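You operate a simulated robot arm through the tools that you are given. There is no shell and no other tool.

You run a simulated robot arm. Do the job below in one go: nothing can be reset, and whatever is moved stays where it is left.

TASK
Put things in order on the top of the dining table. At the end: the white egg from the top of the dining table stands where the teal water bottle stood; the blue sweet jar (marked "FUDGE") from the top of the dining table is on the beige small board (marked "KEYS"); the green scoop from the top of the dining table stands where the blue sweet jar stood; the teal water bottle from the top of the dining table stands where the green scoop stood; whatever was shut is shut again. Leave all else as you found it, and nothing knocked over. Set down upright: sweet jar.

Only the result counts: the job must be done as asked and must still hold three seconds after the hand-in. Knocking over, shifting, dropping, spilling or breaking anything else fails it.

THE ROBOT
A 6-joint arm with a two-finger parallel gripper, fixed in place. Base frame: the origin is at the foot of the arm, x ahead of it, y to its left, z up; the work surface is at about z = 0. Readings come in mm, rad, newtons and seconds.
With the tool pointing down near the work surface it reaches from about 180 to 460 mm from the base axis. Its first joint turns from -1.222 to 1.222 rad. Payload 1.9 kg.
Tool frame: the origin (TCP) lies between the finger pads and is the grasp point; the fingertips stand 23 mm ahead of it; z points along the fingers, y is the line along which they close. Largest opening 94 mm; finger width 38, thickness 10; the body of the gripper, 54 by 96 mm, starts 39 mm behind the TCP.
Orientation is told as [roll, pitch, yaw] about the base's x, y, z axes, in that order, counted from this pose: with the fingers straight down and closing along the base's y, the tool's x points along the base's -x, its y along +y and its z along -z.

THE INTERFACE
- The arm moves only by the tool move_arm. Its argument "targets" is a list of rows, each a list of 3 entries, a list of its own where there are three numbers: the shift along the base's x, y, z in units of 30 mm (1.0 is 30 mm), then the turn, a rotation vector about the base's x, y, z in units of 6 degrees (1.0 is 6 degrees), then the finger opening in mm, from 0 to 94. In form: [[[dx, dy, dz], [rx, ry, rz], hand], ...]. A call has 1 to 20 rows; each row shifts and turns the commanded pose from where the row before left it. A call with a number of a shift or a turn outside -1 to 1 is refused whole. A row lasts 0.2 s, in which the tool goes at most 50 mm and 0.15 rad; a call with a longer step from one row to the next is refused whole, and so is a gripper value outside its range. Where a pose cannot be reached the arm comes as near as it can. A force on the tool above 40 N (or 10 N above the force at the start of the call, whichever is more), or a blocked arm, ends the call early, and 0.2 s more pass. The fingers move at their own pace (about 108 mm/s each) and stop on an object; they squeeze with about 43 N. The grip force told is the motor's: it shows also when the fingers shut on nothing. Time passes only in rows, and 0.2 s behind the last, so rows that do not move let the fingers close. The reply holds the time, the measured pose of the TCP, the force on the tool along the base axes, the opening and the grip force, in the units named above and with some noise, with the torque about the TCP (base axes, N m) and any sound that the robot's microphone picked up.
- Cameras (640 x 400 px; columns grow to the right, rows downward): "scene" is fixed at [61.8, 328.8, 431.9]; the picture's right is [-0.74, -0.67, 0.00], its down [-0.39, 0.43, -0.81] and it looks along [0.55, -0.60, -0.58] (base axes); focal length 214 px, centre (320, 200). "wrist" rides on the gripper at [86, 16, -75] in the tool frame; the picture's right is [-0.18, 0.98, 0.00], its down [-0.58, -0.11, -0.81] and it looks along [-0.79, -0.15, 0.59] (tool axes); focal length 243 px, centre (320, 200). There is no depth. A picture from a camera that has moved, and an enlarged one, comes with that camera's place and axes in the base frame and with its lens. The place of the scene camera against the robot may be out by one fixed shift of up to 18 mm in any direction.
- grab_frame(camera): a new picture of that camera. No time passes.
- close_up(camera, box): a new picture of the part [left, top, right, bottom] of that camera's present view, enlarged. No time passes.
- close_job(): hands the job in; it is judged then, once.

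Nothing tells you positions but the pictures and the camera data. Unless the task says otherwise, let go and move clear before handing in.

The tools are called after ">>>" as name(argument=value, ...) on one line, values as JSON. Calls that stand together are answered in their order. move_arm: Moves the arm, as the interface text tells. Its arguments: {"type":"object","properties":{"targets":{"type":"array"}},"required":["targets"]} The other tools are called the same way: grab_frame (camera) takes a picture; close_up (camera, box) takes an enlarged picture of a part of a camera's view; close_job () hands the job in.

At the start:

```text
time_s: 0.0
ee_pos: [322.8, -49.7, 335.2]
tool_rot: [0.003, -0.001, 0.0]
contact_force: [0.6, 0.6, 0.8]
ft_torque: [-0.01, 0.03, -0.01]
finger_gap: 94.0
finger_force: 0.0
```

scene: 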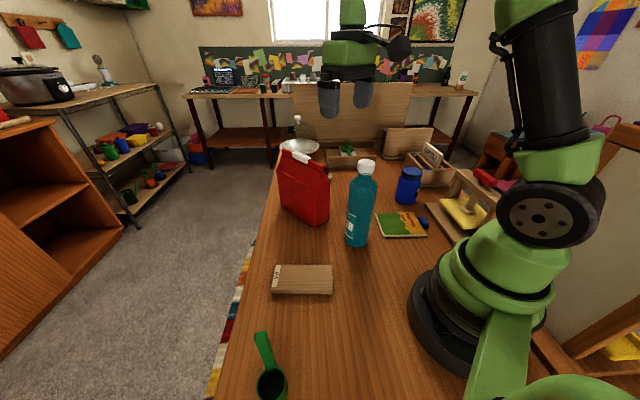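
wrist: 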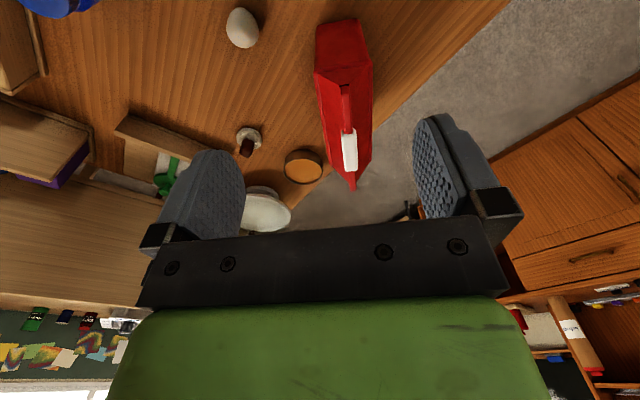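

I see a table with a red bag, teal bottle, blue jar, green scoop, beige board, booklet and, in the wrist view, a white egg. I'll look closer before moving.

>>> close_up(camera="scene", box=[220, 240, 380, 400])

>>> close_up(camera="scene", box=[260, 110, 420, 270])

>>> close_up(camera="scene", box=[360, 110, 520, 270])

>>> close_up(camera="wrist", box=[100, 0, 420, 240])

```text
2.50 times, centred on (300, 320) of scene
camera zoom: at [61.8, 328.8, 431.9], right [-0.74, -0.67, 0.0], down [-0.39, 0.43, -0.81], along [0.55, -0.6, -0.58], focal length 536 px, centre (370, -100)
```

zoom: 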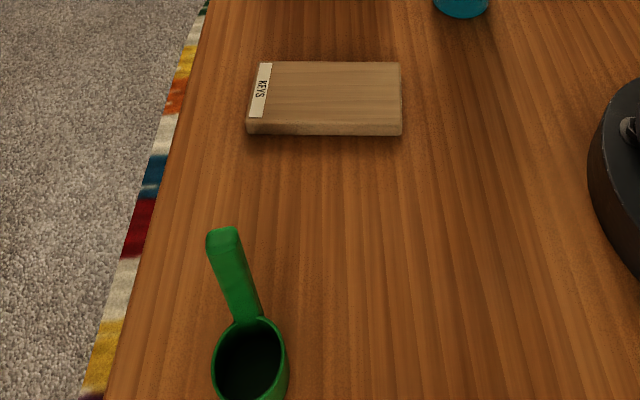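

```text
2.50 times, centred on (340, 190) of scene
camera zoom: at [61.8, 328.8, 431.9], right [-0.74, -0.67, 0.0], down [-0.39, 0.43, -0.81], along [0.55, -0.6, -0.58], focal length 536 px, centre (270, 225)
```

zoom: 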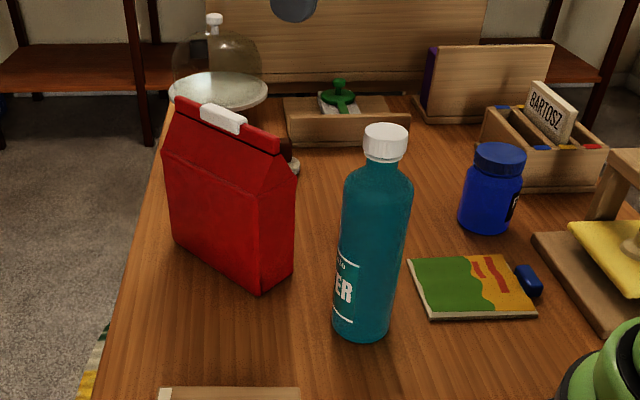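

```text
2.50 times, centred on (440, 190) of scene
camera zoom: at [61.8, 328.8, 431.9], right [-0.74, -0.67, 0.0], down [-0.39, 0.43, -0.81], along [0.55, -0.6, -0.58], focal length 536 px, centre (20, 225)
```

zoom: 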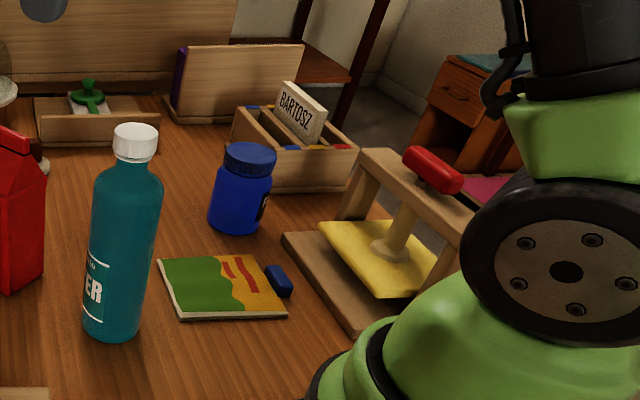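

```text
1.67 times, centred on (260, 120) of wrist
camera zoom: at [235.0, -33.6, 411.5], right [0.18, 0.98, 0.0], down [0.58, -0.11, 0.81], along [0.79, -0.15, -0.59], focal length 404 px, centre (420, 333)
```

zoom: 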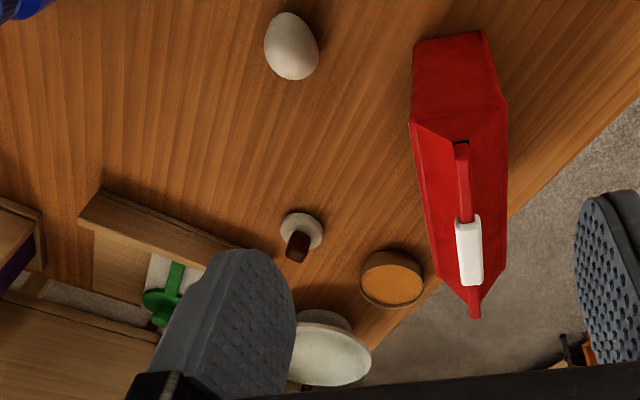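

The bottle is near (269, -50), the jar near (255, -338), the scoop near (185, 298), the board near (287, 137) and the egg near (343, -164). I'll move above the jar and turn outward to measure it with the wrist camera.

>>> move_arm(targets=[[[-0.36, -0.784, -0.1], [0, 0, -0.883], 94], [[-0.36, -0.784, -0.1], [0, 0, -0.883], 94], [[-0.36, -0.784, -0.1], [0, 0, -0.883], 94], [[-0.36, -0.784, -0.1], [0, 0, -0.883], 94], [[-0.36, -0.784, -0.1], [0, 0, -0.883], 94], [[-0.36, -0.784, -0.1], [0, 0, -0.883], 94], [[-0.36, -0.784, -0.1], [0, 0, -0.883], 94], [[-0.36, -0.784, -0.1], [0, 0, -0.883], 94], [[-0.36, -0.784, -0.1], [0, 0, -0.883], 94], [[-0.36, -0.784, -0.1], [0, 0, -0.883], 94], [[0, 0, 0], [0, 0, 0], 94]])

>>> grab_frame(camera="wrist")

>>> grab_frame(camera="scene")

```text
time_s: 2.4
ee_pos: [213.0, -286.7, 306.0]
tool_rot: [0.001, -0.002, -0.926]
contact_force: [0.4, -0.5, -0.6]
ft_torque: [-0.01, 0.0, 0.0]
finger_gap: 94.1
finger_force: 0.2
```

```text
taken
camera wrist: at [174.0, -206.4, 380.9], right [0.9, 0.44, 0.0], down [0.26, -0.53, 0.81], along [0.36, -0.72, -0.59], focal length 243 px, centre (320, 200)
```

wrist: 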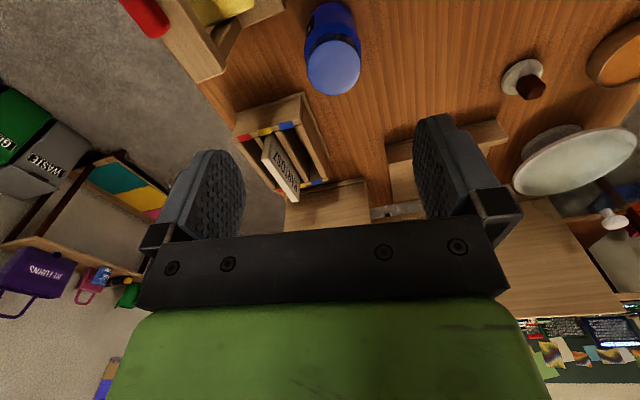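

```text
taken
```

scene: 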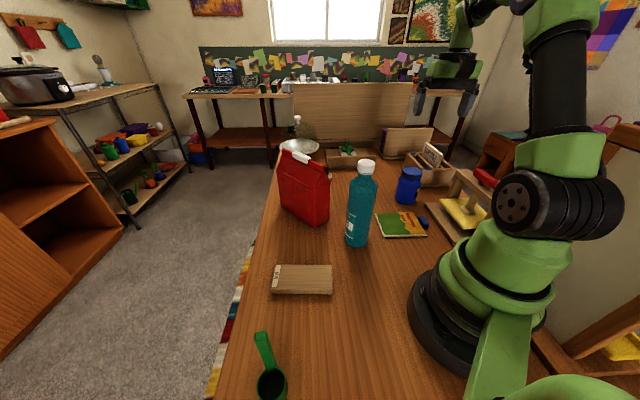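

The wrist view shows the jar ahead; I'll zoom in on it and the neighbours to fix its position.

>>> close_up(camera="wrist", box=[220, 0, 420, 125])

>>> close_up(camera="scene", box=[370, 150, 450, 200])

```text
3.20 times, centred on (320, 62) of wrist
camera zoom: at [174.0, -206.4, 380.9], right [0.9, 0.44, 0.0], down [0.26, -0.53, 0.81], along [0.36, -0.72, -0.59], focal length 776 px, centre (320, 640)
```

zoom: 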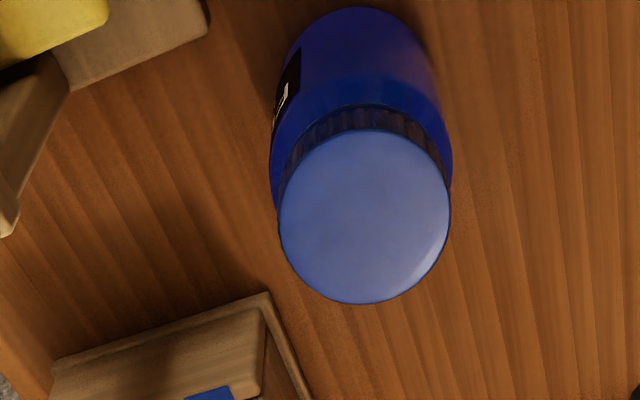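

```text
8.00 times, centred on (410, 175) of scene
camera zoom: at [61.8, 328.8, 431.9], right [-0.74, -0.67, 0.0], down [-0.39, 0.43, -0.81], along [0.55, -0.6, -0.58], focal length 1716 px, centre (-400, 400)
```

zoom: 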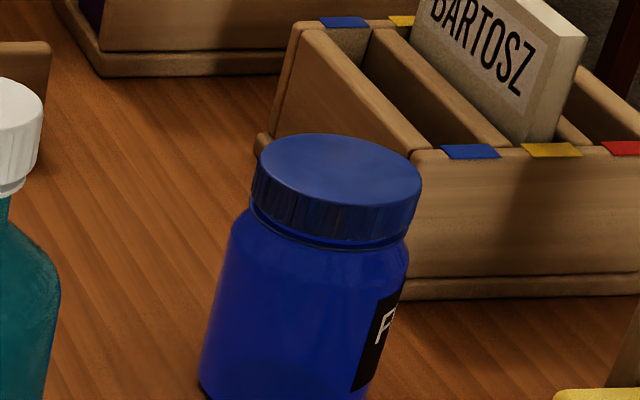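

The jar comes out at about (247, -319), ~97 mm tall and ~68 mm across, which suggests the scene camera's shift is mostly in z. I'll go above the jar at z≈200 and check alignment.

>>> move_arm(targets=[[[0.283, -0.269, -0.883], [0, 0, 0], 94], [[0.283, -0.269, -0.883], [0, 0, 0], 94], [[0.283, -0.269, -0.883], [0, 0, 0], 94], [[0.283, -0.269, -0.883], [0, 0, 0], 94], [[0, 0, 0], [0, 0, 0], 94]])

>>> grab_frame(camera="wrist")

>>> close_up(camera="scene", box=[360, 90, 520, 190])

```text
time_s: 3.6
ee_pos: [248.0, -319.1, 201.5]
tool_rot: [0.001, -0.001, -0.925]
contact_force: [1.0, -0.3, -0.2]
ft_torque: [-0.02, -0.01, -0.02]
finger_gap: 94.2
finger_force: 0.1
```

```text
taken
camera wrist: at [207.9, -239.3, 275.8], right [0.9, 0.44, 0.0], down [0.26, -0.53, 0.81], along [0.36, -0.72, -0.59], focal length 243 px, centre (320, 200)
```

wrist: 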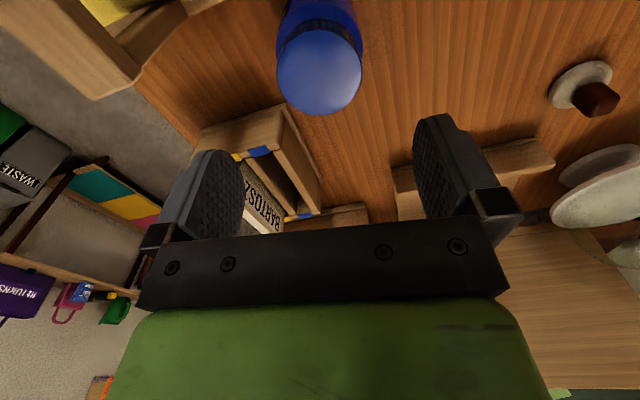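

```text
4.00 times, centred on (440, 140) of scene
camera zoom: at [61.8, 328.8, 431.9], right [-0.74, -0.67, 0.0], down [-0.39, 0.43, -0.81], along [0.55, -0.6, -0.58], focal length 858 px, centre (-160, 440)
```

zoom: 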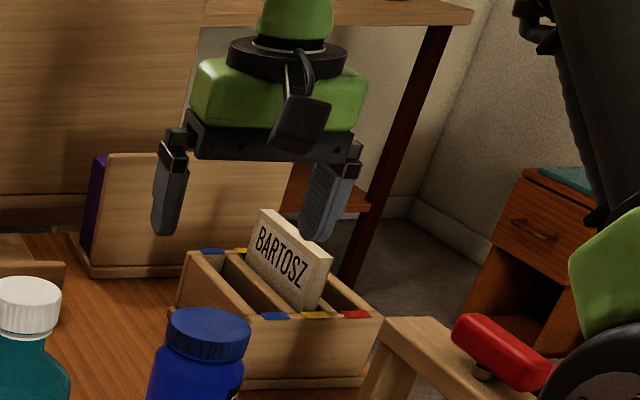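

The jar lid sits almost directly below the TCP at (247, -318). I'll descend straight with open fingers to z≈66, then grip.

>>> move_arm(targets=[[[-0.03, 0.03, -0.9], [0, 0, 0], 94], [[0, 0, -0.9], [0, 0, 0], 94], [[0, 0, -0.9], [0, 0, 0], 94], [[0, 0, -0.9], [0, 0, 0], 94], [[0, 0, -0.5], [0, 0, 0], 94], [[0, 0, -0.4], [0, 0, 0], 94], [[0, 0, 0], [0, 0, 0], 94]])

>>> grab_frame(camera="wrist")

>>> close_up(camera="scene", box=[340, 120, 500, 220])

```text
time_s: 5.2
ee_pos: [247.9, -316.6, 66.4]
tool_rot: [0.003, -0.003, -0.927]
contact_force: [-0.8, 1.4, 7.9]
ft_torque: [0.01, -0.07, 0.01]
finger_gap: 93.7
finger_force: 0.0
```

```text
taken
camera wrist: at [207.7, -237.9, 141.0], right [0.9, 0.44, 0.0], down [0.26, -0.53, 0.81], along [0.36, -0.72, -0.59], focal length 243 px, centre (320, 200)
```

wrist: 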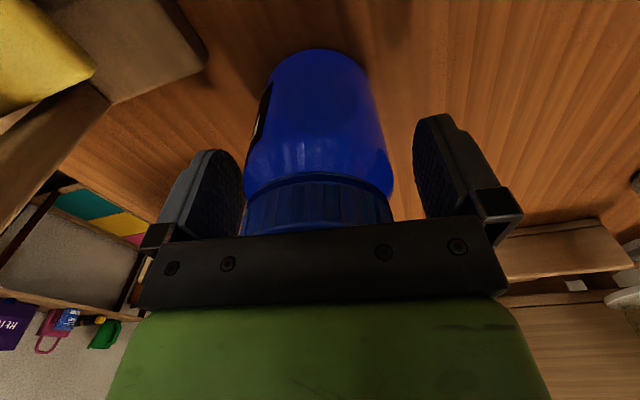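

```text
4.00 times, centred on (420, 170) of scene
camera zoom: at [61.8, 328.8, 431.9], right [-0.74, -0.67, 0.0], down [-0.39, 0.43, -0.81], along [0.55, -0.6, -0.58], focal length 858 px, centre (-80, 320)
```

zoom: 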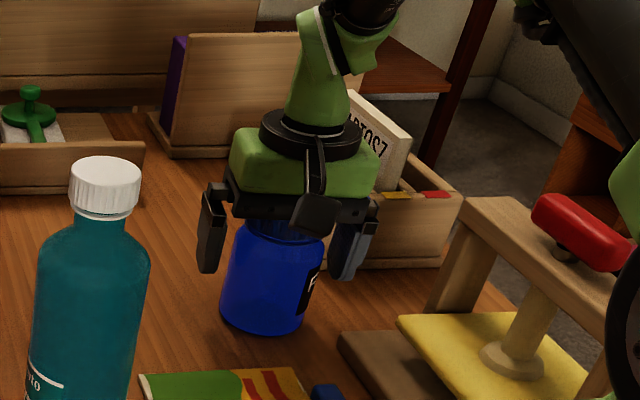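

The gripper body just touches the lid (about 8 N), so the jar is ~105 mm tall. I'll back off 5 mm and close the fingers.

>>> move_arm(targets=[[[0, 0, 0.2], [0, 0, 0], 94], [[0, 0, 0], [0, 0, 0], 94]])

```text
time_s: 5.8
ee_pos: [246.5, -317.3, 71.5]
tool_rot: [0.002, -0.003, -0.924]
contact_force: [0.4, -0.3, -0.8]
ft_torque: [-0.02, 0.0, -0.01]
finger_gap: 93.8
finger_force: 0.0
```

No contact now. Closing on the jar.

>>> move_arm(targets=[[[0, 0, 0], [0, 0, 0], 80], [[0, 0, 0], [0, 0, 0], 70], [[0, 0, 0], [0, 0, 0], 60], [[0, 0, 0], [0, 0, 0], 60], [[0, 0, 0], [0, 0, 0], 60]])

>>> grab_frame(camera="wrist")

```text
time_s: 7.0
ee_pos: [247.6, -317.6, 70.8]
tool_rot: [0.002, 0.0, -0.925]
contact_force: [-0.1, -0.6, 1.8]
ft_torque: [-0.07, 0.17, 0.03]
finger_gap: 67.3
finger_force: 43.2
```

```text
taken
camera wrist: at [207.2, -237.6, 146.7], right [0.9, 0.44, 0.0], down [0.26, -0.53, 0.81], along [0.36, -0.72, -0.59], focal length 243 px, centre (320, 200)
```

wrist: 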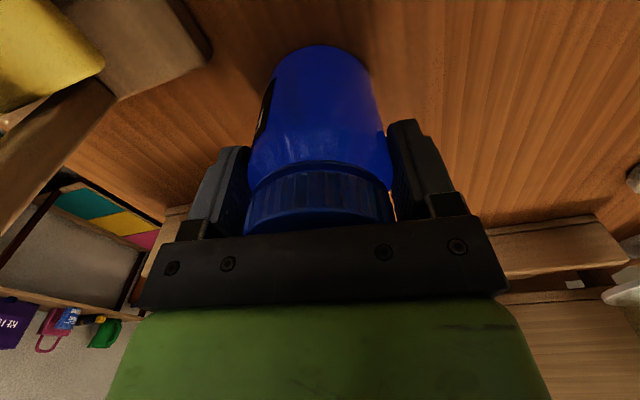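

The jar is gripped at 67 mm (place ≈ (248, -317)). I'll lift it straight, then up and inward to z≈335 so it will clear the bottle when swinging over.

>>> move_arm(targets=[[[0, 0, 0.5], [0, 0, 0], 60], [[0, 0, 0.7], [0, 0, 0], 60], [[0, 0, 0.8], [0, 0, 0], 60], [[-0.2, 0.256, 0.85], [0, 0, 0], 60], [[-0.2, 0.256, 0.85], [0, 0, 0], 60], [[-0.2, 0.256, 0.85], [0, 0, 0], 60], [[-0.2, 0.256, 0.85], [0, 0, 0], 60], [[-0.2, 0.256, 0.85], [0, 0, 0], 60], [[-0.2, 0.256, 0.85], [0, 0, 0], 60], [[-0.2, 0.256, 0.85], [0, 0, 0], 60], [[-0.2, 0.256, 0.85], [0, 0, 0], 60], [[0, 0, 0], [0, 0, 0], 60]])

>>> grab_frame(camera="wrist")

>>> grab_frame(camera="scene")

```text
time_s: 9.6
ee_pos: [199.6, -255.2, 335.4]
tool_rot: [0.001, -0.002, -0.925]
contact_force: [-0.1, -0.3, -2.4]
ft_torque: [0.01, -0.02, -0.01]
finger_gap: 61.3
finger_force: 42.8
```

```text
taken
camera wrist: at [159.1, -175.7, 410.4], right [0.9, 0.44, 0.0], down [0.26, -0.53, 0.81], along [0.36, -0.72, -0.59], focal length 243 px, centre (320, 200)
```

wrist: 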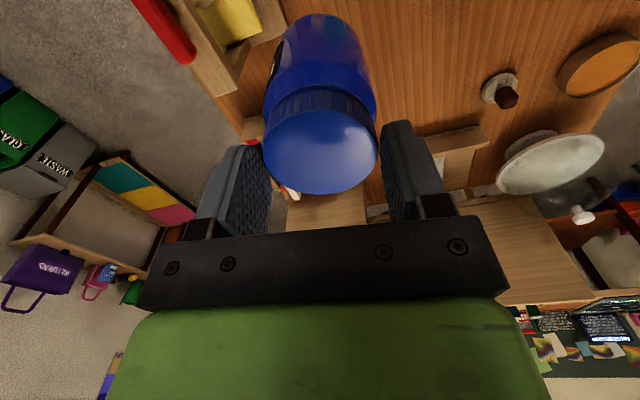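

```text
taken
```

scene: 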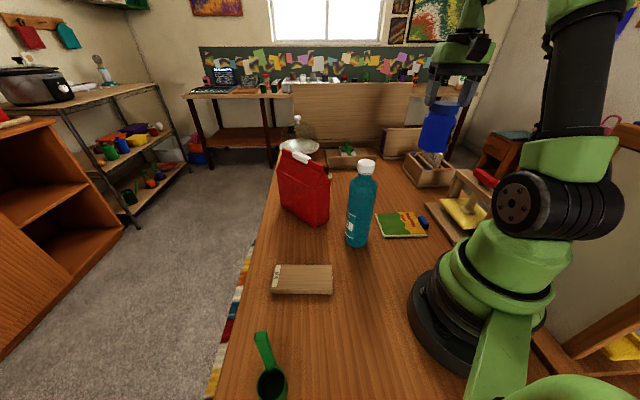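

The jar slipped down in the grip: the gap is now 61 mm, so the fingers are holding the lid. I'll look closely before doing anything.

>>> close_up(camera="scene", box=[400, 30, 500, 190])

>>> close_up(camera="wrist", box=[160, 0, 480, 260])

```text
2.50 times, centred on (450, 110) of scene
camera zoom: at [61.8, 328.8, 431.9], right [-0.74, -0.67, 0.0], down [-0.39, 0.43, -0.81], along [0.55, -0.6, -0.58], focal length 536 px, centre (-5, 425)
```

zoom: 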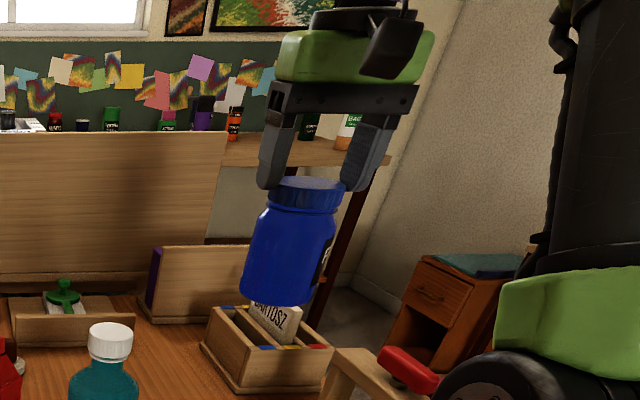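

```text
1.54 times, centred on (320, 130) of wrist
camera zoom: at [159.1, -175.7, 410.4], right [0.9, 0.44, 0.0], down [0.26, -0.53, 0.81], along [0.36, -0.72, -0.59], focal length 373 px, centre (320, 308)
```

zoom: 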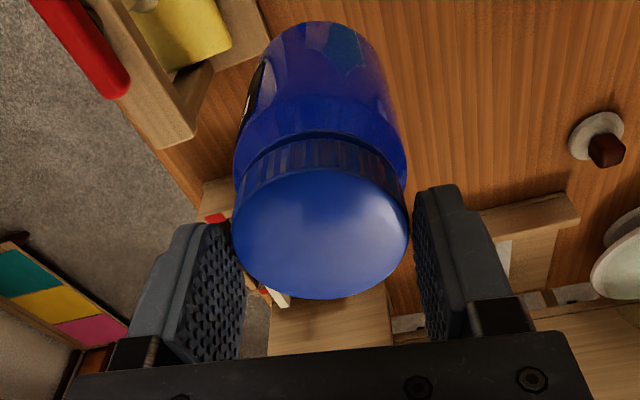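

The jar hangs by its lid in the fingertips only, so I must set it back. I'll reverse the same path towards its old place and lower it close to the table at once.

>>> move_arm(targets=[[[0.2, -0.256, -0.6], [0, 0, 0], 40], [[0.2, -0.256, -0.9], [0, 0, 0], 40], [[0.2, -0.256, -0.9], [0, 0, 0], 40], [[0.2, -0.256, -0.9], [0, 0, 0], 40], [[0.2, -0.256, -0.9], [0, 0, 0], 40], [[0.2, -0.256, -0.9], [0, 0, 0], 40], [[0.2, -0.256, -0.8], [0, 0, 0], 40], [[0.2, -0.256, -0.5], [0, 0, 0], 40]])

>>> grab_frame(camera="wrist")

>>> close_up(camera="scene", box=[340, 110, 500, 230])

```text
time_s: 11.4
ee_pos: [247.9, -317.6, 142.7]
tool_rot: [0.002, -0.001, -0.923]
contact_force: [-1.1, 0.4, -2.2]
ft_torque: [0.0, 0.04, 0.01]
finger_gap: 61.6
finger_force: 43.3
```

```text
taken
camera wrist: at [208.0, -238.0, 217.9], right [0.9, 0.44, 0.0], down [0.26, -0.53, 0.81], along [0.36, -0.72, -0.59], focal length 243 px, centre (320, 200)
```

wrist: 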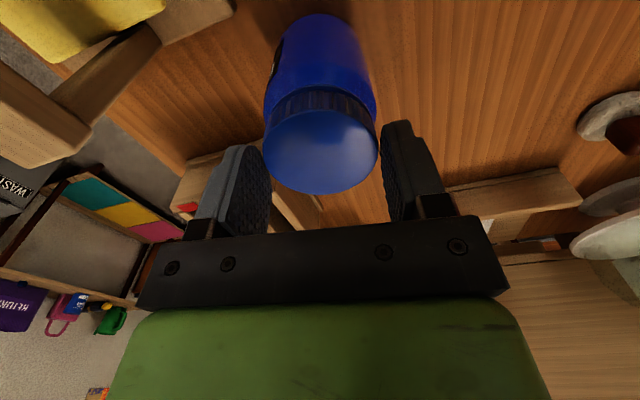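

```text
3.33 times, centred on (420, 170) of scene
camera zoom: at [61.8, 328.8, 431.9], right [-0.74, -0.67, 0.0], down [-0.39, 0.43, -0.81], along [0.55, -0.6, -0.58], focal length 715 px, centre (-13, 300)
```

zoom: 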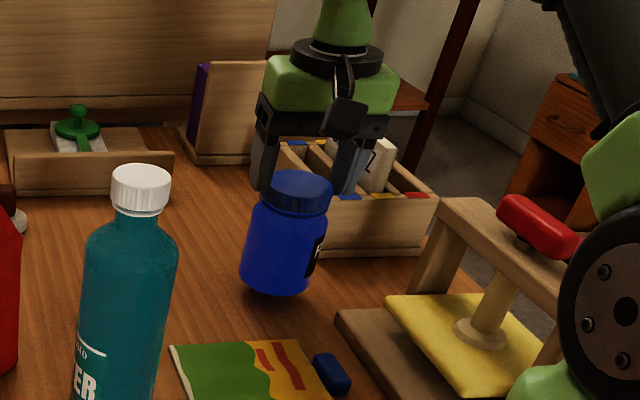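

The jar hasn't slipped further while coming down. Its bottom should be ~15 mm above the table at its old place, so I'll lower slowly to contact.

>>> move_arm(targets=[[[0, 0, -0.15], [0, 0, 0], 40], [[0, 0, -0.15], [0, 0, 0], 40], [[0, 0, 0], [0, 0, 0], 40]])

>>> close_up(camera="scene", box=[340, 110, 500, 230])

```text
time_s: 12.2
ee_pos: [246.9, -317.1, 134.5]
tool_rot: [0.001, -0.003, -0.923]
contact_force: [0.4, 0.0, -2.3]
ft_torque: [-0.01, 0.0, -0.01]
finger_gap: 61.8
finger_force: 42.5
```

```text
3.33 times, centred on (420, 170) of scene
camera zoom: at [61.8, 328.8, 431.9], right [-0.74, -0.67, 0.0], down [-0.39, 0.43, -0.81], along [0.55, -0.6, -0.58], focal length 715 px, centre (-13, 300)
```

zoom: 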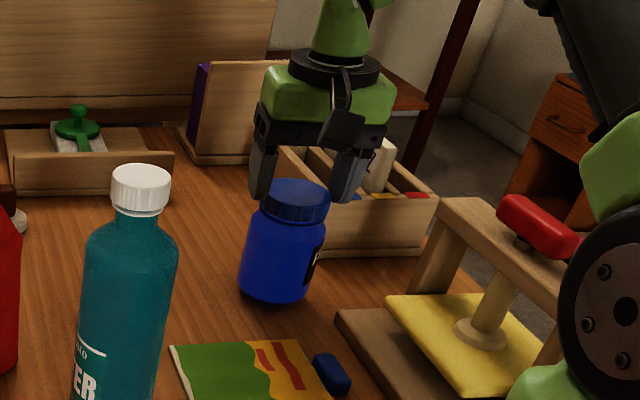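

Still hanging free (about -2.3 N). I continue down in small steps.

>>> move_arm(targets=[[[0, 0, -0.1], [0, 0, 0], 40], [[0, 0, -0.1], [0, 0, 0], 40], [[0, 0, 0], [0, 0, 0], 40]])

```text
time_s: 13.0
ee_pos: [247.5, -317.1, 128.1]
tool_rot: [0.002, -0.002, -0.924]
contact_force: [0.1, -0.6, -2.8]
ft_torque: [0.0, 0.03, 0.0]
finger_gap: 61.6
finger_force: 42.9
```

>>> move_arm(targets=[[[0, 0, -0.1], [0, 0, 0], 40], [[0, 0, -0.1], [0, 0, 0], 40], [[0, 0, 0], [0, 0, 0], 40]])

```text
time_s: 13.8
ee_pos: [247.8, -317.8, 122.3]
tool_rot: [0.002, -0.004, -0.926]
contact_force: [-1.0, 0.1, 4.6]
ft_torque: [0.07, 0.08, -0.02]
finger_gap: 61.4
finger_force: 42.7
```

The jar now stands on the table again. I'll open slightly, lower so the pads cover the lid's full side (~z 112), and regrip on the lid only.

>>> move_arm(targets=[[[0, 0, 0.05], [0, 0, 0], 66], [[0, 0, 0], [0, 0, 0], 78], [[0, 0, 0], [0, 0, 0], 78], [[0, 0, -0.2], [0, 0, 0], 78], [[0, 0, -0.2], [0, 0, 0], 78], [[0, 0, 0], [0, 0, 0], 78]])

>>> grab_frame(camera="wrist")

>>> close_up(camera="scene", box=[370, 130, 450, 210])

```text
time_s: 15.2
ee_pos: [248.7, -317.3, 112.3]
tool_rot: [0.004, -0.002, -0.924]
contact_force: [0.6, 0.9, 0.0]
ft_torque: [-0.01, 0.0, -0.01]
finger_gap: 78.2
finger_force: 0.0
```

```text
taken
camera wrist: at [207.6, -237.5, 186.8], right [0.9, 0.44, 0.0], down [0.26, -0.53, 0.81], along [0.36, -0.72, -0.59], focal length 243 px, centre (320, 200)
```

wrist: 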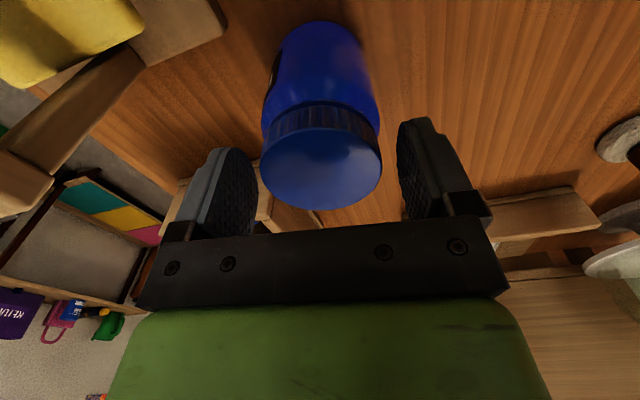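

```text
5.00 times, centred on (410, 170) of scene
camera zoom: at [61.8, 328.8, 431.9], right [-0.74, -0.67, 0.0], down [-0.39, 0.43, -0.81], along [0.55, -0.6, -0.58], focal length 1072 px, centre (-130, 350)
```

zoom: 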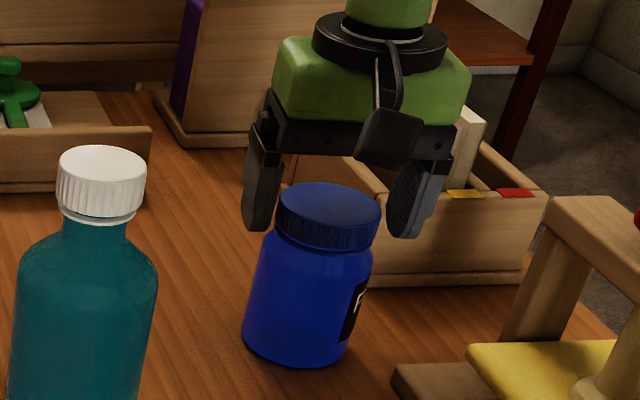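

The fingertips are level with the lower part of the lid. Closing on the lid now and lifting a little to test.

>>> move_arm(targets=[[[0, 0, 0], [0, 0, 0], 68], [[0, 0, 0], [0, 0, 0], 50], [[0, 0, 0], [0, 0, 0], 40], [[0, 0, 0], [0, 0, 0], 40], [[0, 0, 0.2], [0, 0, 0], 40], [[0, 0, 0.3], [0, 0, 0], 40], [[0, 0, 0], [0, 0, 0], 40]])

>>> grab_frame(camera="wrist")

>>> close_up(camera="scene", box=[370, 130, 450, 210])

```text
time_s: 16.8
ee_pos: [247.1, -316.5, 126.2]
tool_rot: [0.001, -0.002, -0.924]
contact_force: [0.4, 0.7, -2.1]
ft_torque: [0.01, -0.01, 0.0]
finger_gap: 62.0
finger_force: 42.6
```

```text
taken
camera wrist: at [207.3, -237.2, 202.0], right [0.9, 0.44, 0.0], down [0.26, -0.53, 0.81], along [0.36, -0.72, -0.59], focal length 243 px, centre (320, 200)
```

wrist: 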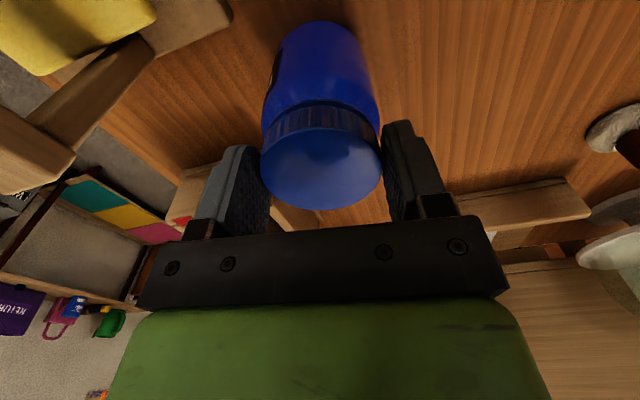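

```text
5.00 times, centred on (410, 170) of scene
camera zoom: at [61.8, 328.8, 431.9], right [-0.74, -0.67, 0.0], down [-0.39, 0.43, -0.81], along [0.55, -0.6, -0.58], focal length 1072 px, centre (-130, 350)
```

zoom: 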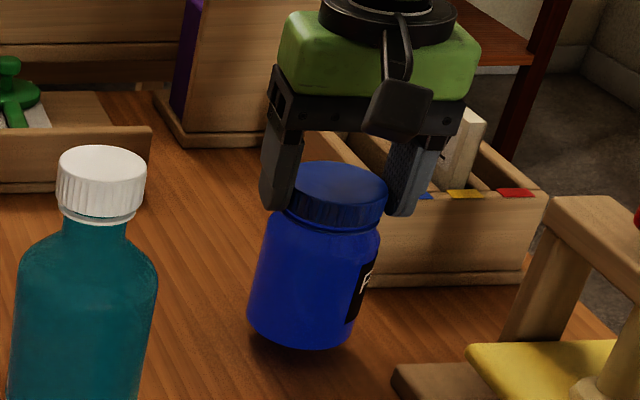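

Now the jar is held well by the lid, bottom ≈ 112 mm below the TCP. I'll lift it to z≈365 and pull in to r≈330, checking for slip.

>>> move_arm(targets=[[[0, 0, 0.5], [0, 0, 0], 40], [[0, 0, 0.7], [0, 0, 0], 40], [[-0.184, 0.234, 0.845], [0, 0, 0], 40], [[-0.184, 0.234, 0.845], [0, 0, 0], 40], [[-0.184, 0.234, 0.845], [0, 0, 0], 40], [[-0.184, 0.234, 0.845], [0, 0, 0], 40], [[-0.184, 0.234, 0.845], [0, 0, 0], 40], [[-0.184, 0.234, 0.845], [0, 0, 0], 40], [[-0.184, 0.234, 0.845], [0, 0, 0], 40], [[-0.184, 0.234, 0.845], [0, 0, 0], 40], [[0, 0, 0], [0, 0, 0], 40]])

>>> grab_frame(camera="wrist")

>>> grab_frame(camera="scene")

```text
time_s: 19.2
ee_pos: [203.2, -260.4, 367.5]
tool_rot: [0.003, -0.003, -0.926]
contact_force: [-0.1, -0.7, -1.9]
ft_torque: [0.02, -0.01, 0.0]
finger_gap: 62.3
finger_force: 43.1
```

```text
taken
camera wrist: at [162.9, -181.1, 441.5], right [0.9, 0.44, 0.0], down [0.26, -0.53, 0.81], along [0.36, -0.72, -0.59], focal length 243 px, centre (320, 200)
```

wrist: 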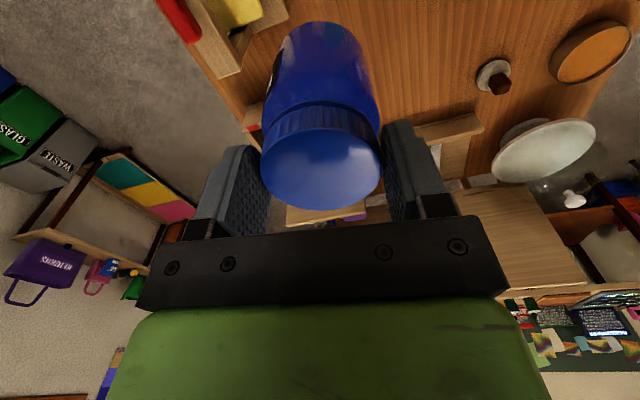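

```text
taken
```

scene: 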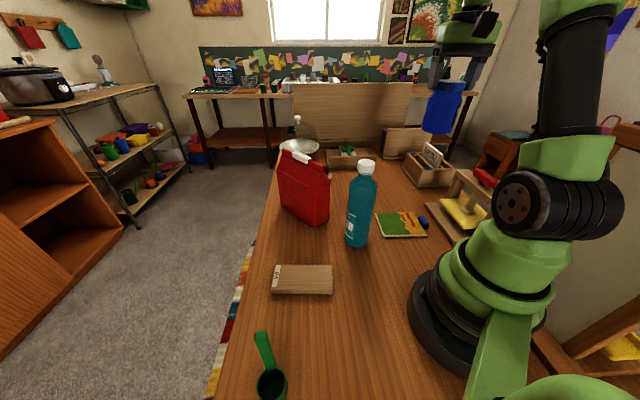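

The jar holds without slip. I'll swing it at r=330, z≈367 over the bottle towards the board side.

>>> move_arm(targets=[[[0.377, 0.322, 0], [0, 0, 0.43], 40], [[0.377, 0.323, 0], [0, 0, 0.431], 40], [[0.692, 0.708, 0], [0, 0, 0.861], 40], [[0.626, 0.77, 0], [0, 0, 0.861], 40], [[0.554, 0.823, 0], [0, 0, 0.861], 40], [[0.477, 0.868, 0], [0, 0, 0.861], 40], [[0.398, 0.909, 0], [0, 0, 0.861], 40], [[0.314, 0.942, 0], [0, 0, 0.861], 40], [[0.228, 0.964, 0], [0, 0, 0.861], 40], [[0.141, 0.982, 0], [0, 0, 0.861], 40], [[0.052, 0.991, 0], [0, 0, 0.861], 40], [[-0.039, 0.989, 0], [0, 0, 0.861], 40], [[-0.064, 0.493, 0], [0, 0, 0.431], 40], [[-0.063, 0.492, 0], [0, 0, 0.43], 40], [[0, 0, 0], [0, 0, 0], 40]])

>>> grab_frame(camera="wrist")

>>> grab_frame(camera="scene")

```text
time_s: 22.4
ee_pos: [326.2, 57.3, 366.8]
tool_rot: [0.001, -0.001, 0.159]
contact_force: [0.3, 0.2, -2.8]
ft_torque: [-0.01, -0.03, -0.03]
finger_gap: 62.0
finger_force: 42.7
```

```text
taken
camera wrist: at [236.3, 59.8, 440.5], right [0.03, 1.0, 0.0], down [0.59, -0.02, 0.81], along [0.81, -0.02, -0.59], focal length 243 px, centre (320, 200)
```

wrist: 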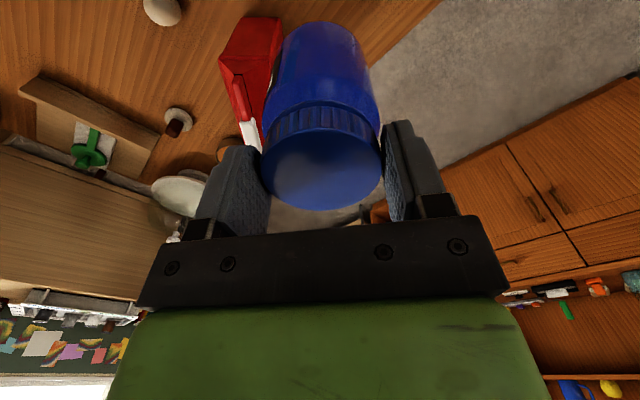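

```text
taken
```

scene: 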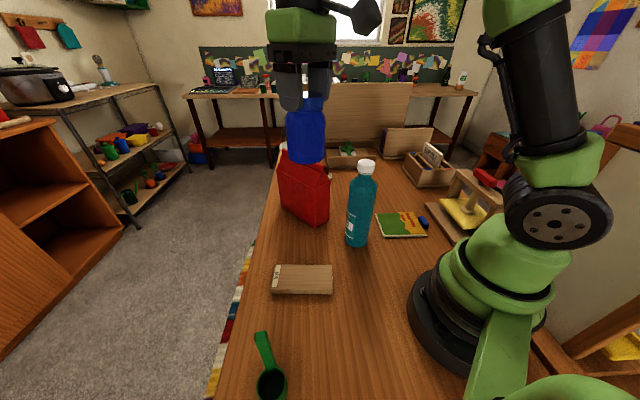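

Still held. Next I'll retreat to about (215, 40, 240) with yaw 0 to see the board beside the jar.

>>> move_arm(targets=[[[-0.617, -0.095, -0.705], [0, 0, -0.253], 40], [[-0.617, -0.095, -0.705], [0, 0, -0.253], 40], [[-0.617, -0.095, -0.705], [0, 0, -0.253], 40], [[-0.617, -0.095, -0.705], [0, 0, -0.253], 40], [[-0.617, -0.095, -0.705], [0, 0, -0.253], 40], [[-0.617, -0.095, -0.705], [0, 0, -0.253], 40], [[0, 0, 0], [0, 0, 0], 40]])

>>> grab_frame(camera="wrist")

>>> close_up(camera="wrist", box=[340, 0, 500, 100])

```text
time_s: 24.0
ee_pos: [214.0, 40.1, 237.5]
tool_rot: [0.003, -0.002, -0.003]
contact_force: [0.1, 0.0, -3.3]
ft_torque: [0.02, 0.03, 0.01]
finger_gap: 62.1
finger_force: 42.9
```

```text
taken
camera wrist: at [126.5, 55.9, 313.2], right [0.19, 0.98, 0.0], down [0.58, -0.11, 0.81], along [0.79, -0.15, -0.59], focal length 243 px, centre (320, 200)
```

wrist: 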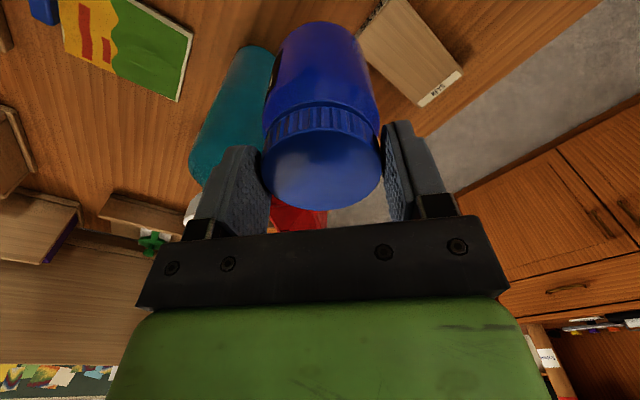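

```text
4.00 times, centred on (420, 50) of wrist
camera zoom: at [126.5, 55.9, 313.2], right [0.19, 0.98, 0.0], down [0.58, -0.11, 0.81], along [0.79, -0.15, -0.59], focal length 970 px, centre (-80, 800)
```

zoom: 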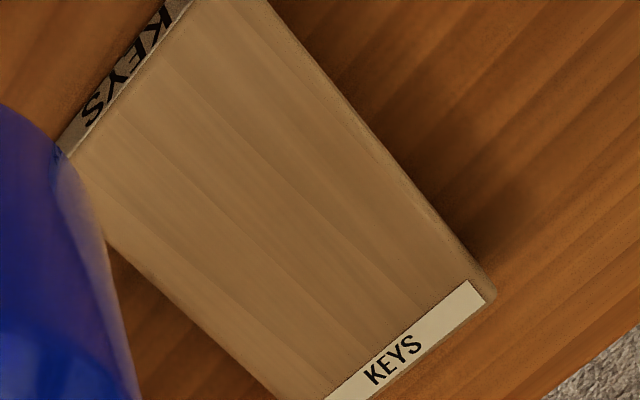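

The board comes out as a ~128×54 mm plate centred near (274, 137), long axis ~40°. I'll bring the jar over its centre at z≈170, turning to yaw 25°, and check there.

>>> move_arm(targets=[[[0.407, 0.653, -0.45], [0, 0, 0.833], 40], [[0.407, 0.653, -0.45], [0, 0, 0.833], 40], [[0.407, 0.653, -0.45], [0, 0, 0.833], 40], [[0.407, 0.653, -0.45], [0, 0, 0.833], 40], [[0.407, 0.653, -0.45], [0, 0, 0.833], 40], [[0, 0, 0], [0, 0, 0], 40]])

>>> grab_frame(camera="wrist")

>>> close_up(camera="scene", box=[220, 150, 420, 310])

```text
time_s: 25.4
ee_pos: [275.1, 137.4, 171.7]
tool_rot: [0.001, -0.003, 0.434]
contact_force: [0.6, 0.8, -3.2]
ft_torque: [0.0, 0.0, 0.03]
finger_gap: 62.0
finger_force: 43.0
```

```text
taken
camera wrist: at [189.4, 115.7, 246.4], right [-0.25, 0.97, 0.0], down [0.57, 0.14, 0.81], along [0.78, 0.2, -0.59], focal length 243 px, centre (320, 200)
```

wrist: 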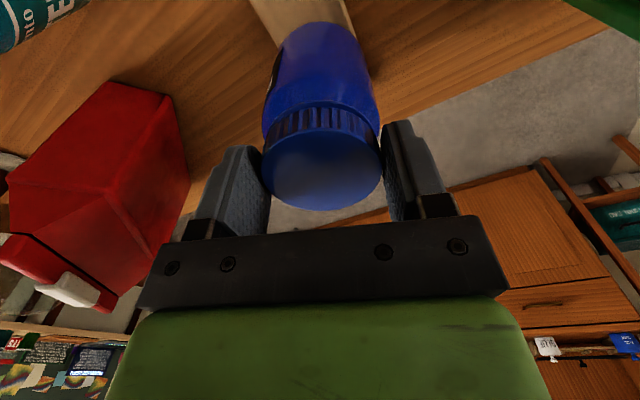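

```text
2.50 times, centred on (320, 230) of scene
camera zoom: at [61.8, 328.8, 431.9], right [-0.74, -0.67, 0.0], down [-0.39, 0.43, -0.81], along [0.55, -0.6, -0.58], focal length 536 px, centre (320, 125)
```

zoom: 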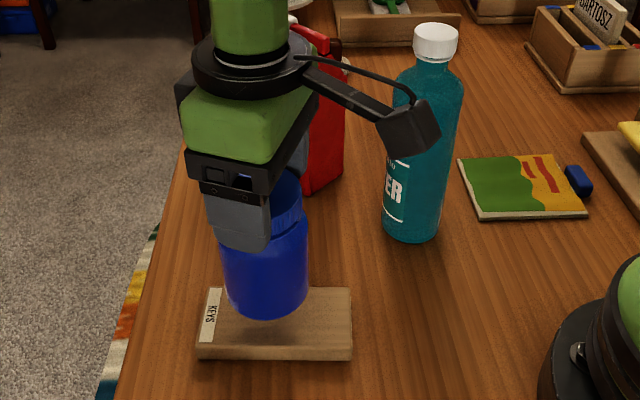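

The jar hovers over the board. I'll lower until its bottom is ~10 mm above the board and check centring in both views.

>>> move_arm(targets=[[[0, 0, -0.6], [0, 0, 0], 40], [[0, 0, -0.5], [0, 0, 0], 40], [[0, 0, 0], [0, 0, 0], 40]])

>>> close_up(camera="wrist", box=[220, 0, 420, 125])

>>> close_up(camera="scene", box=[240, 220, 360, 300])

```text
time_s: 26.2
ee_pos: [276.3, 137.2, 138.5]
tool_rot: [0.001, -0.002, 0.435]
contact_force: [0.8, 0.2, -2.4]
ft_torque: [-0.01, 0.03, 0.01]
finger_gap: 62.1
finger_force: 43.1
```

```text
3.20 times, centred on (320, 62) of wrist
camera zoom: at [189.5, 115.7, 213.4], right [-0.25, 0.97, 0.0], down [0.57, 0.14, 0.81], along [0.78, 0.2, -0.59], focal length 776 px, centre (320, 640)
```

zoom: 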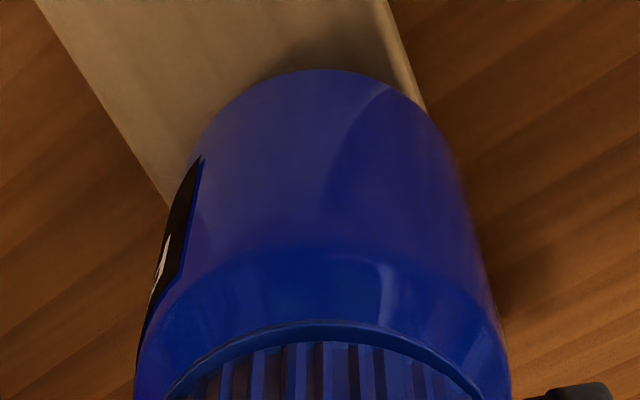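

```text
5.00 times, centred on (300, 260) of scene
camera zoom: at [61.8, 328.8, 431.9], right [-0.74, -0.67, 0.0], down [-0.39, 0.43, -0.81], along [0.55, -0.6, -0.58], focal length 1072 px, centre (420, -100)
```

zoom: 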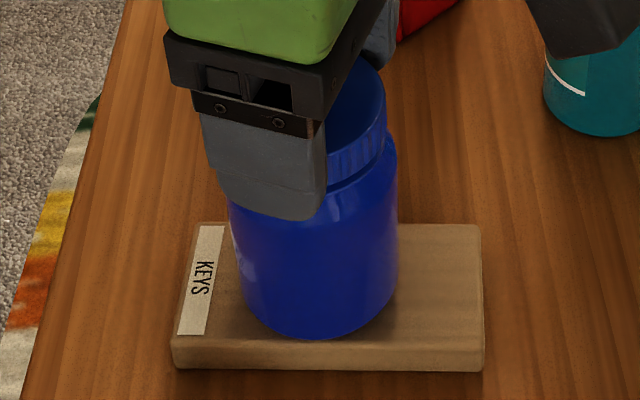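

Detailed rays give the board centre ≈ (276.5, 133.5) and width ~62 mm; the jar is only a few mm off. I'll shift (-1, -5) mm and lower gently to contact.

>>> move_arm(targets=[[[-0.03, -0.16, -0.1], [0, 0, 0], 40], [[0, 0, -0.15], [0, 0, 0], 40], [[0, 0, -0.1], [0, 0, 0], 40], [[0, 0, 0], [0, 0, 0], 40]])

>>> close_up(camera="scene", box=[240, 220, 360, 300])

```text
time_s: 27.0
ee_pos: [275.8, 132.8, 131.4]
tool_rot: [0.002, -0.005, 0.432]
contact_force: [-4.4, -3.0, 14.6]
ft_torque: [-0.1, 0.07, -0.03]
finger_gap: 62.2
finger_force: 43.2
stopped in row 3: the force on the tool passed its limit at 43 N (the readings are from after the stop); the commanded pose is now the measured one
```

```text
5.00 times, centred on (300, 260) of scene
camera zoom: at [61.8, 328.7, 432.0], right [-0.74, -0.67, 0.0], down [-0.39, 0.43, -0.81], along [0.55, -0.6, -0.58], focal length 1072 px, centre (420, -100)
```

zoom: 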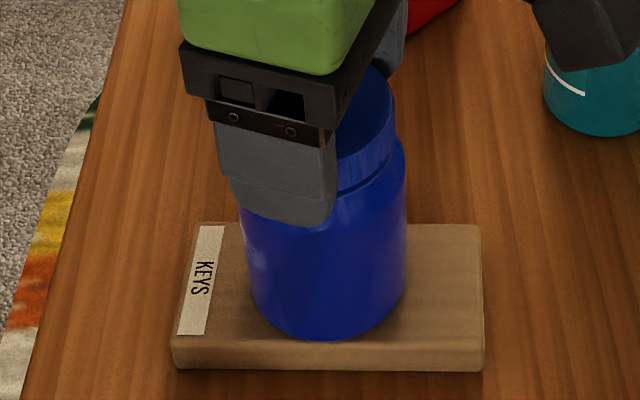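

The jar is on the board (board ~19 mm thick) and nicely centred. I'll relieve the push by 1.5 mm and open the fingers, then rise.

>>> move_arm(targets=[[[0, 0, 0.04], [0, 0, 0], 40], [[0, 0, 0], [0, 0, 0], 62], [[0, 0, 0], [0, 0, 0], 70], [[0, 0, 0], [0, 0, 0], 84], [[0, 0, 0], [0, 0, 0], 84]])

>>> close_up(camera="scene", box=[240, 180, 400, 300])

>>> grab_frame(camera="wrist")

```text
time_s: 28.2
ee_pos: [275.8, 131.8, 131.8]
tool_rot: [0.003, -0.005, 0.43]
contact_force: [-0.2, -0.7, 0.8]
ft_torque: [0.01, -0.04, -0.01]
finger_gap: 83.8
finger_force: 0.1
```

```text
3.33 times, centred on (320, 240) of scene
camera zoom: at [61.8, 328.8, 431.9], right [-0.74, -0.67, 0.0], down [-0.39, 0.43, -0.81], along [0.55, -0.6, -0.58], focal length 715 px, centre (320, 67)
```

zoom: 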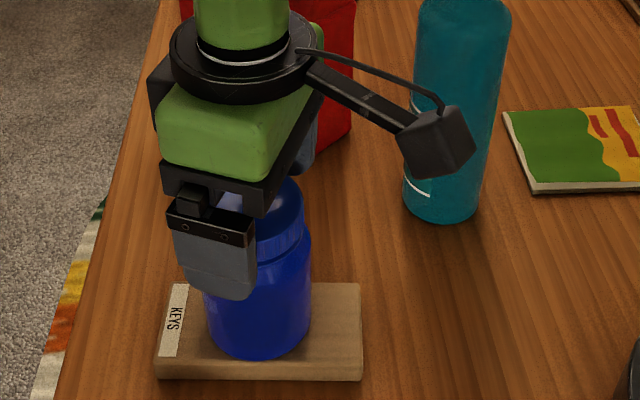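

```text
taken
camera wrist: at [189.1, 111.3, 206.4], right [-0.24, 0.97, 0.0], down [0.57, 0.14, 0.81], along [0.78, 0.2, -0.59], focal length 243 px, centre (320, 200)
```

wrist: 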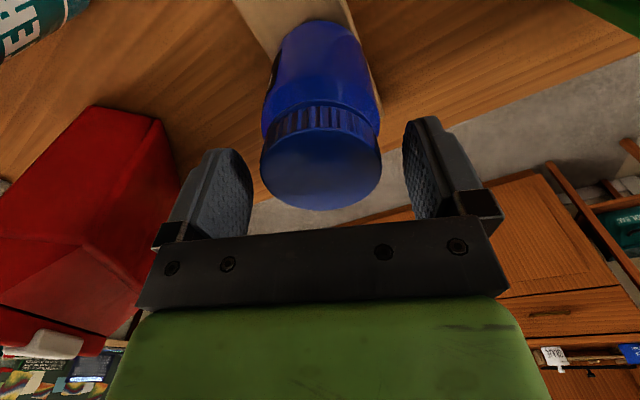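

The jar is released and upright on the board. Now I rise and turn to view the scoop from about (133, 212, 212).

>>> move_arm(targets=[[[0, 0, 0.7], [0, 0, 0], 90], [[0, 0, 0.9], [0, 0, 0], 94], [[0, 0, 0.9], [0, 0, 0], 94], [[-0.681, 0.381, 0.05], [0, 0, 0.793], 94], [[-0.681, 0.381, 0.05], [0, 0, 0.793], 94], [[-0.681, 0.381, 0.05], [0, 0, 0.793], 94], [[-0.681, 0.381, 0], [0, 0, 0.793], 94], [[-0.681, 0.381, 0], [0, 0, 0.793], 94], [[-0.681, 0.381, 0], [0, 0, 0.793], 94], [[-0.681, 0.381, 0], [0, 0, 0.793], 94], [[0, 0, 0], [0, 0, 0], 94]])

>>> grab_frame(camera="wrist")

>>> grab_frame(camera="scene")

```text
time_s: 30.6
ee_pos: [132.0, 212.7, 211.2]
tool_rot: [0.002, -0.004, 1.013]
contact_force: [0.4, -0.6, -0.3]
ft_torque: [0.0, 0.01, 0.03]
finger_gap: 94.0
finger_force: 0.1
```

```text
taken
camera wrist: at [71.8, 147.6, 285.2], right [-0.74, 0.68, 0.0], down [0.4, 0.43, 0.81], along [0.55, 0.6, -0.59], focal length 243 px, centre (320, 200)
```

wrist: 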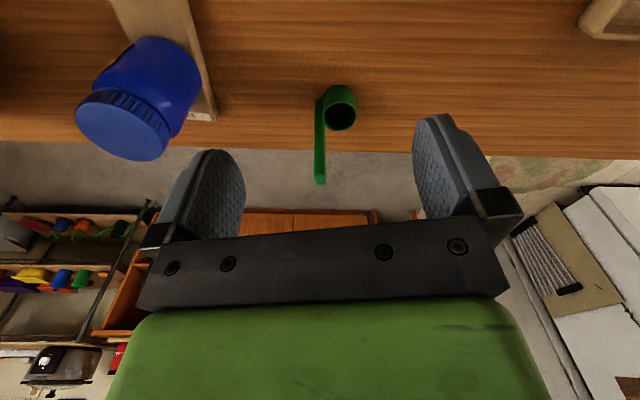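

```text
taken
```

scene: 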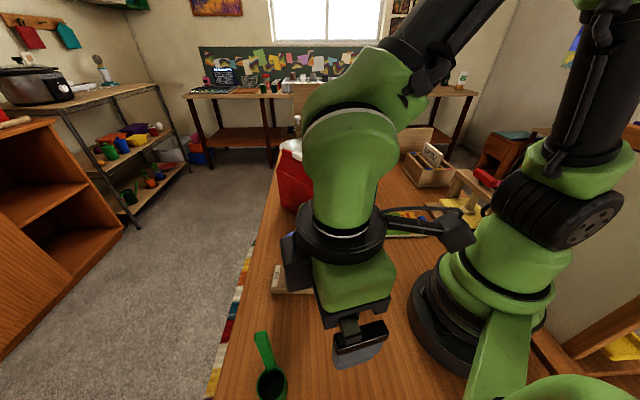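

>>> close_up(camera="wrist", box=[270, 70, 390, 190])

>>> close_up(camera="scene", box=[230, 320, 310, 400])

```text
3.33 times, centred on (330, 130) of wrist
camera zoom: at [71.8, 147.6, 285.2], right [-0.74, 0.68, 0.0], down [0.4, 0.43, 0.81], along [0.55, 0.6, -0.59], focal length 809 px, centre (287, 433)
```

zoom: 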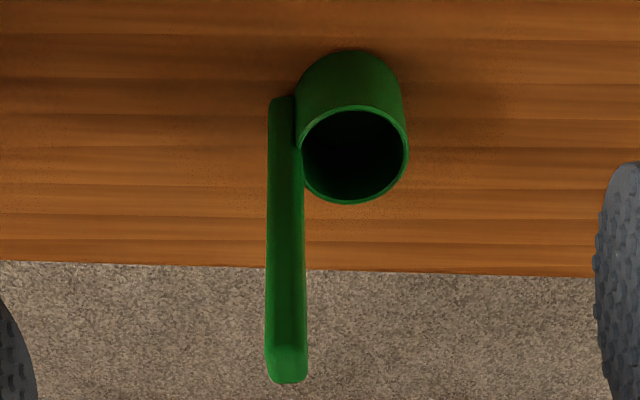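

```text
5.00 times, centred on (270, 360) of scene
camera zoom: at [61.8, 328.8, 431.9], right [-0.74, -0.67, 0.0], down [-0.39, 0.43, -0.81], along [0.55, -0.6, -0.58], focal length 1072 px, centre (570, -600)
```

zoom: 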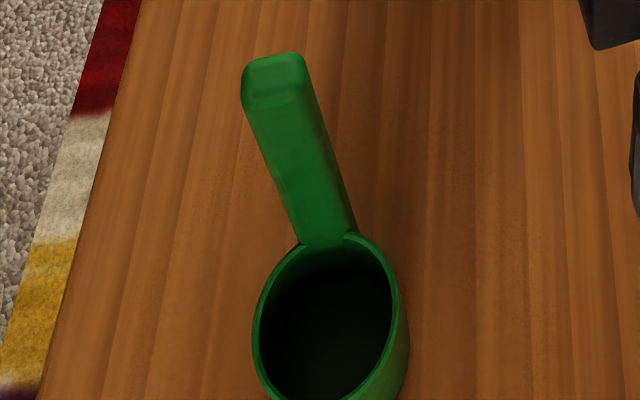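

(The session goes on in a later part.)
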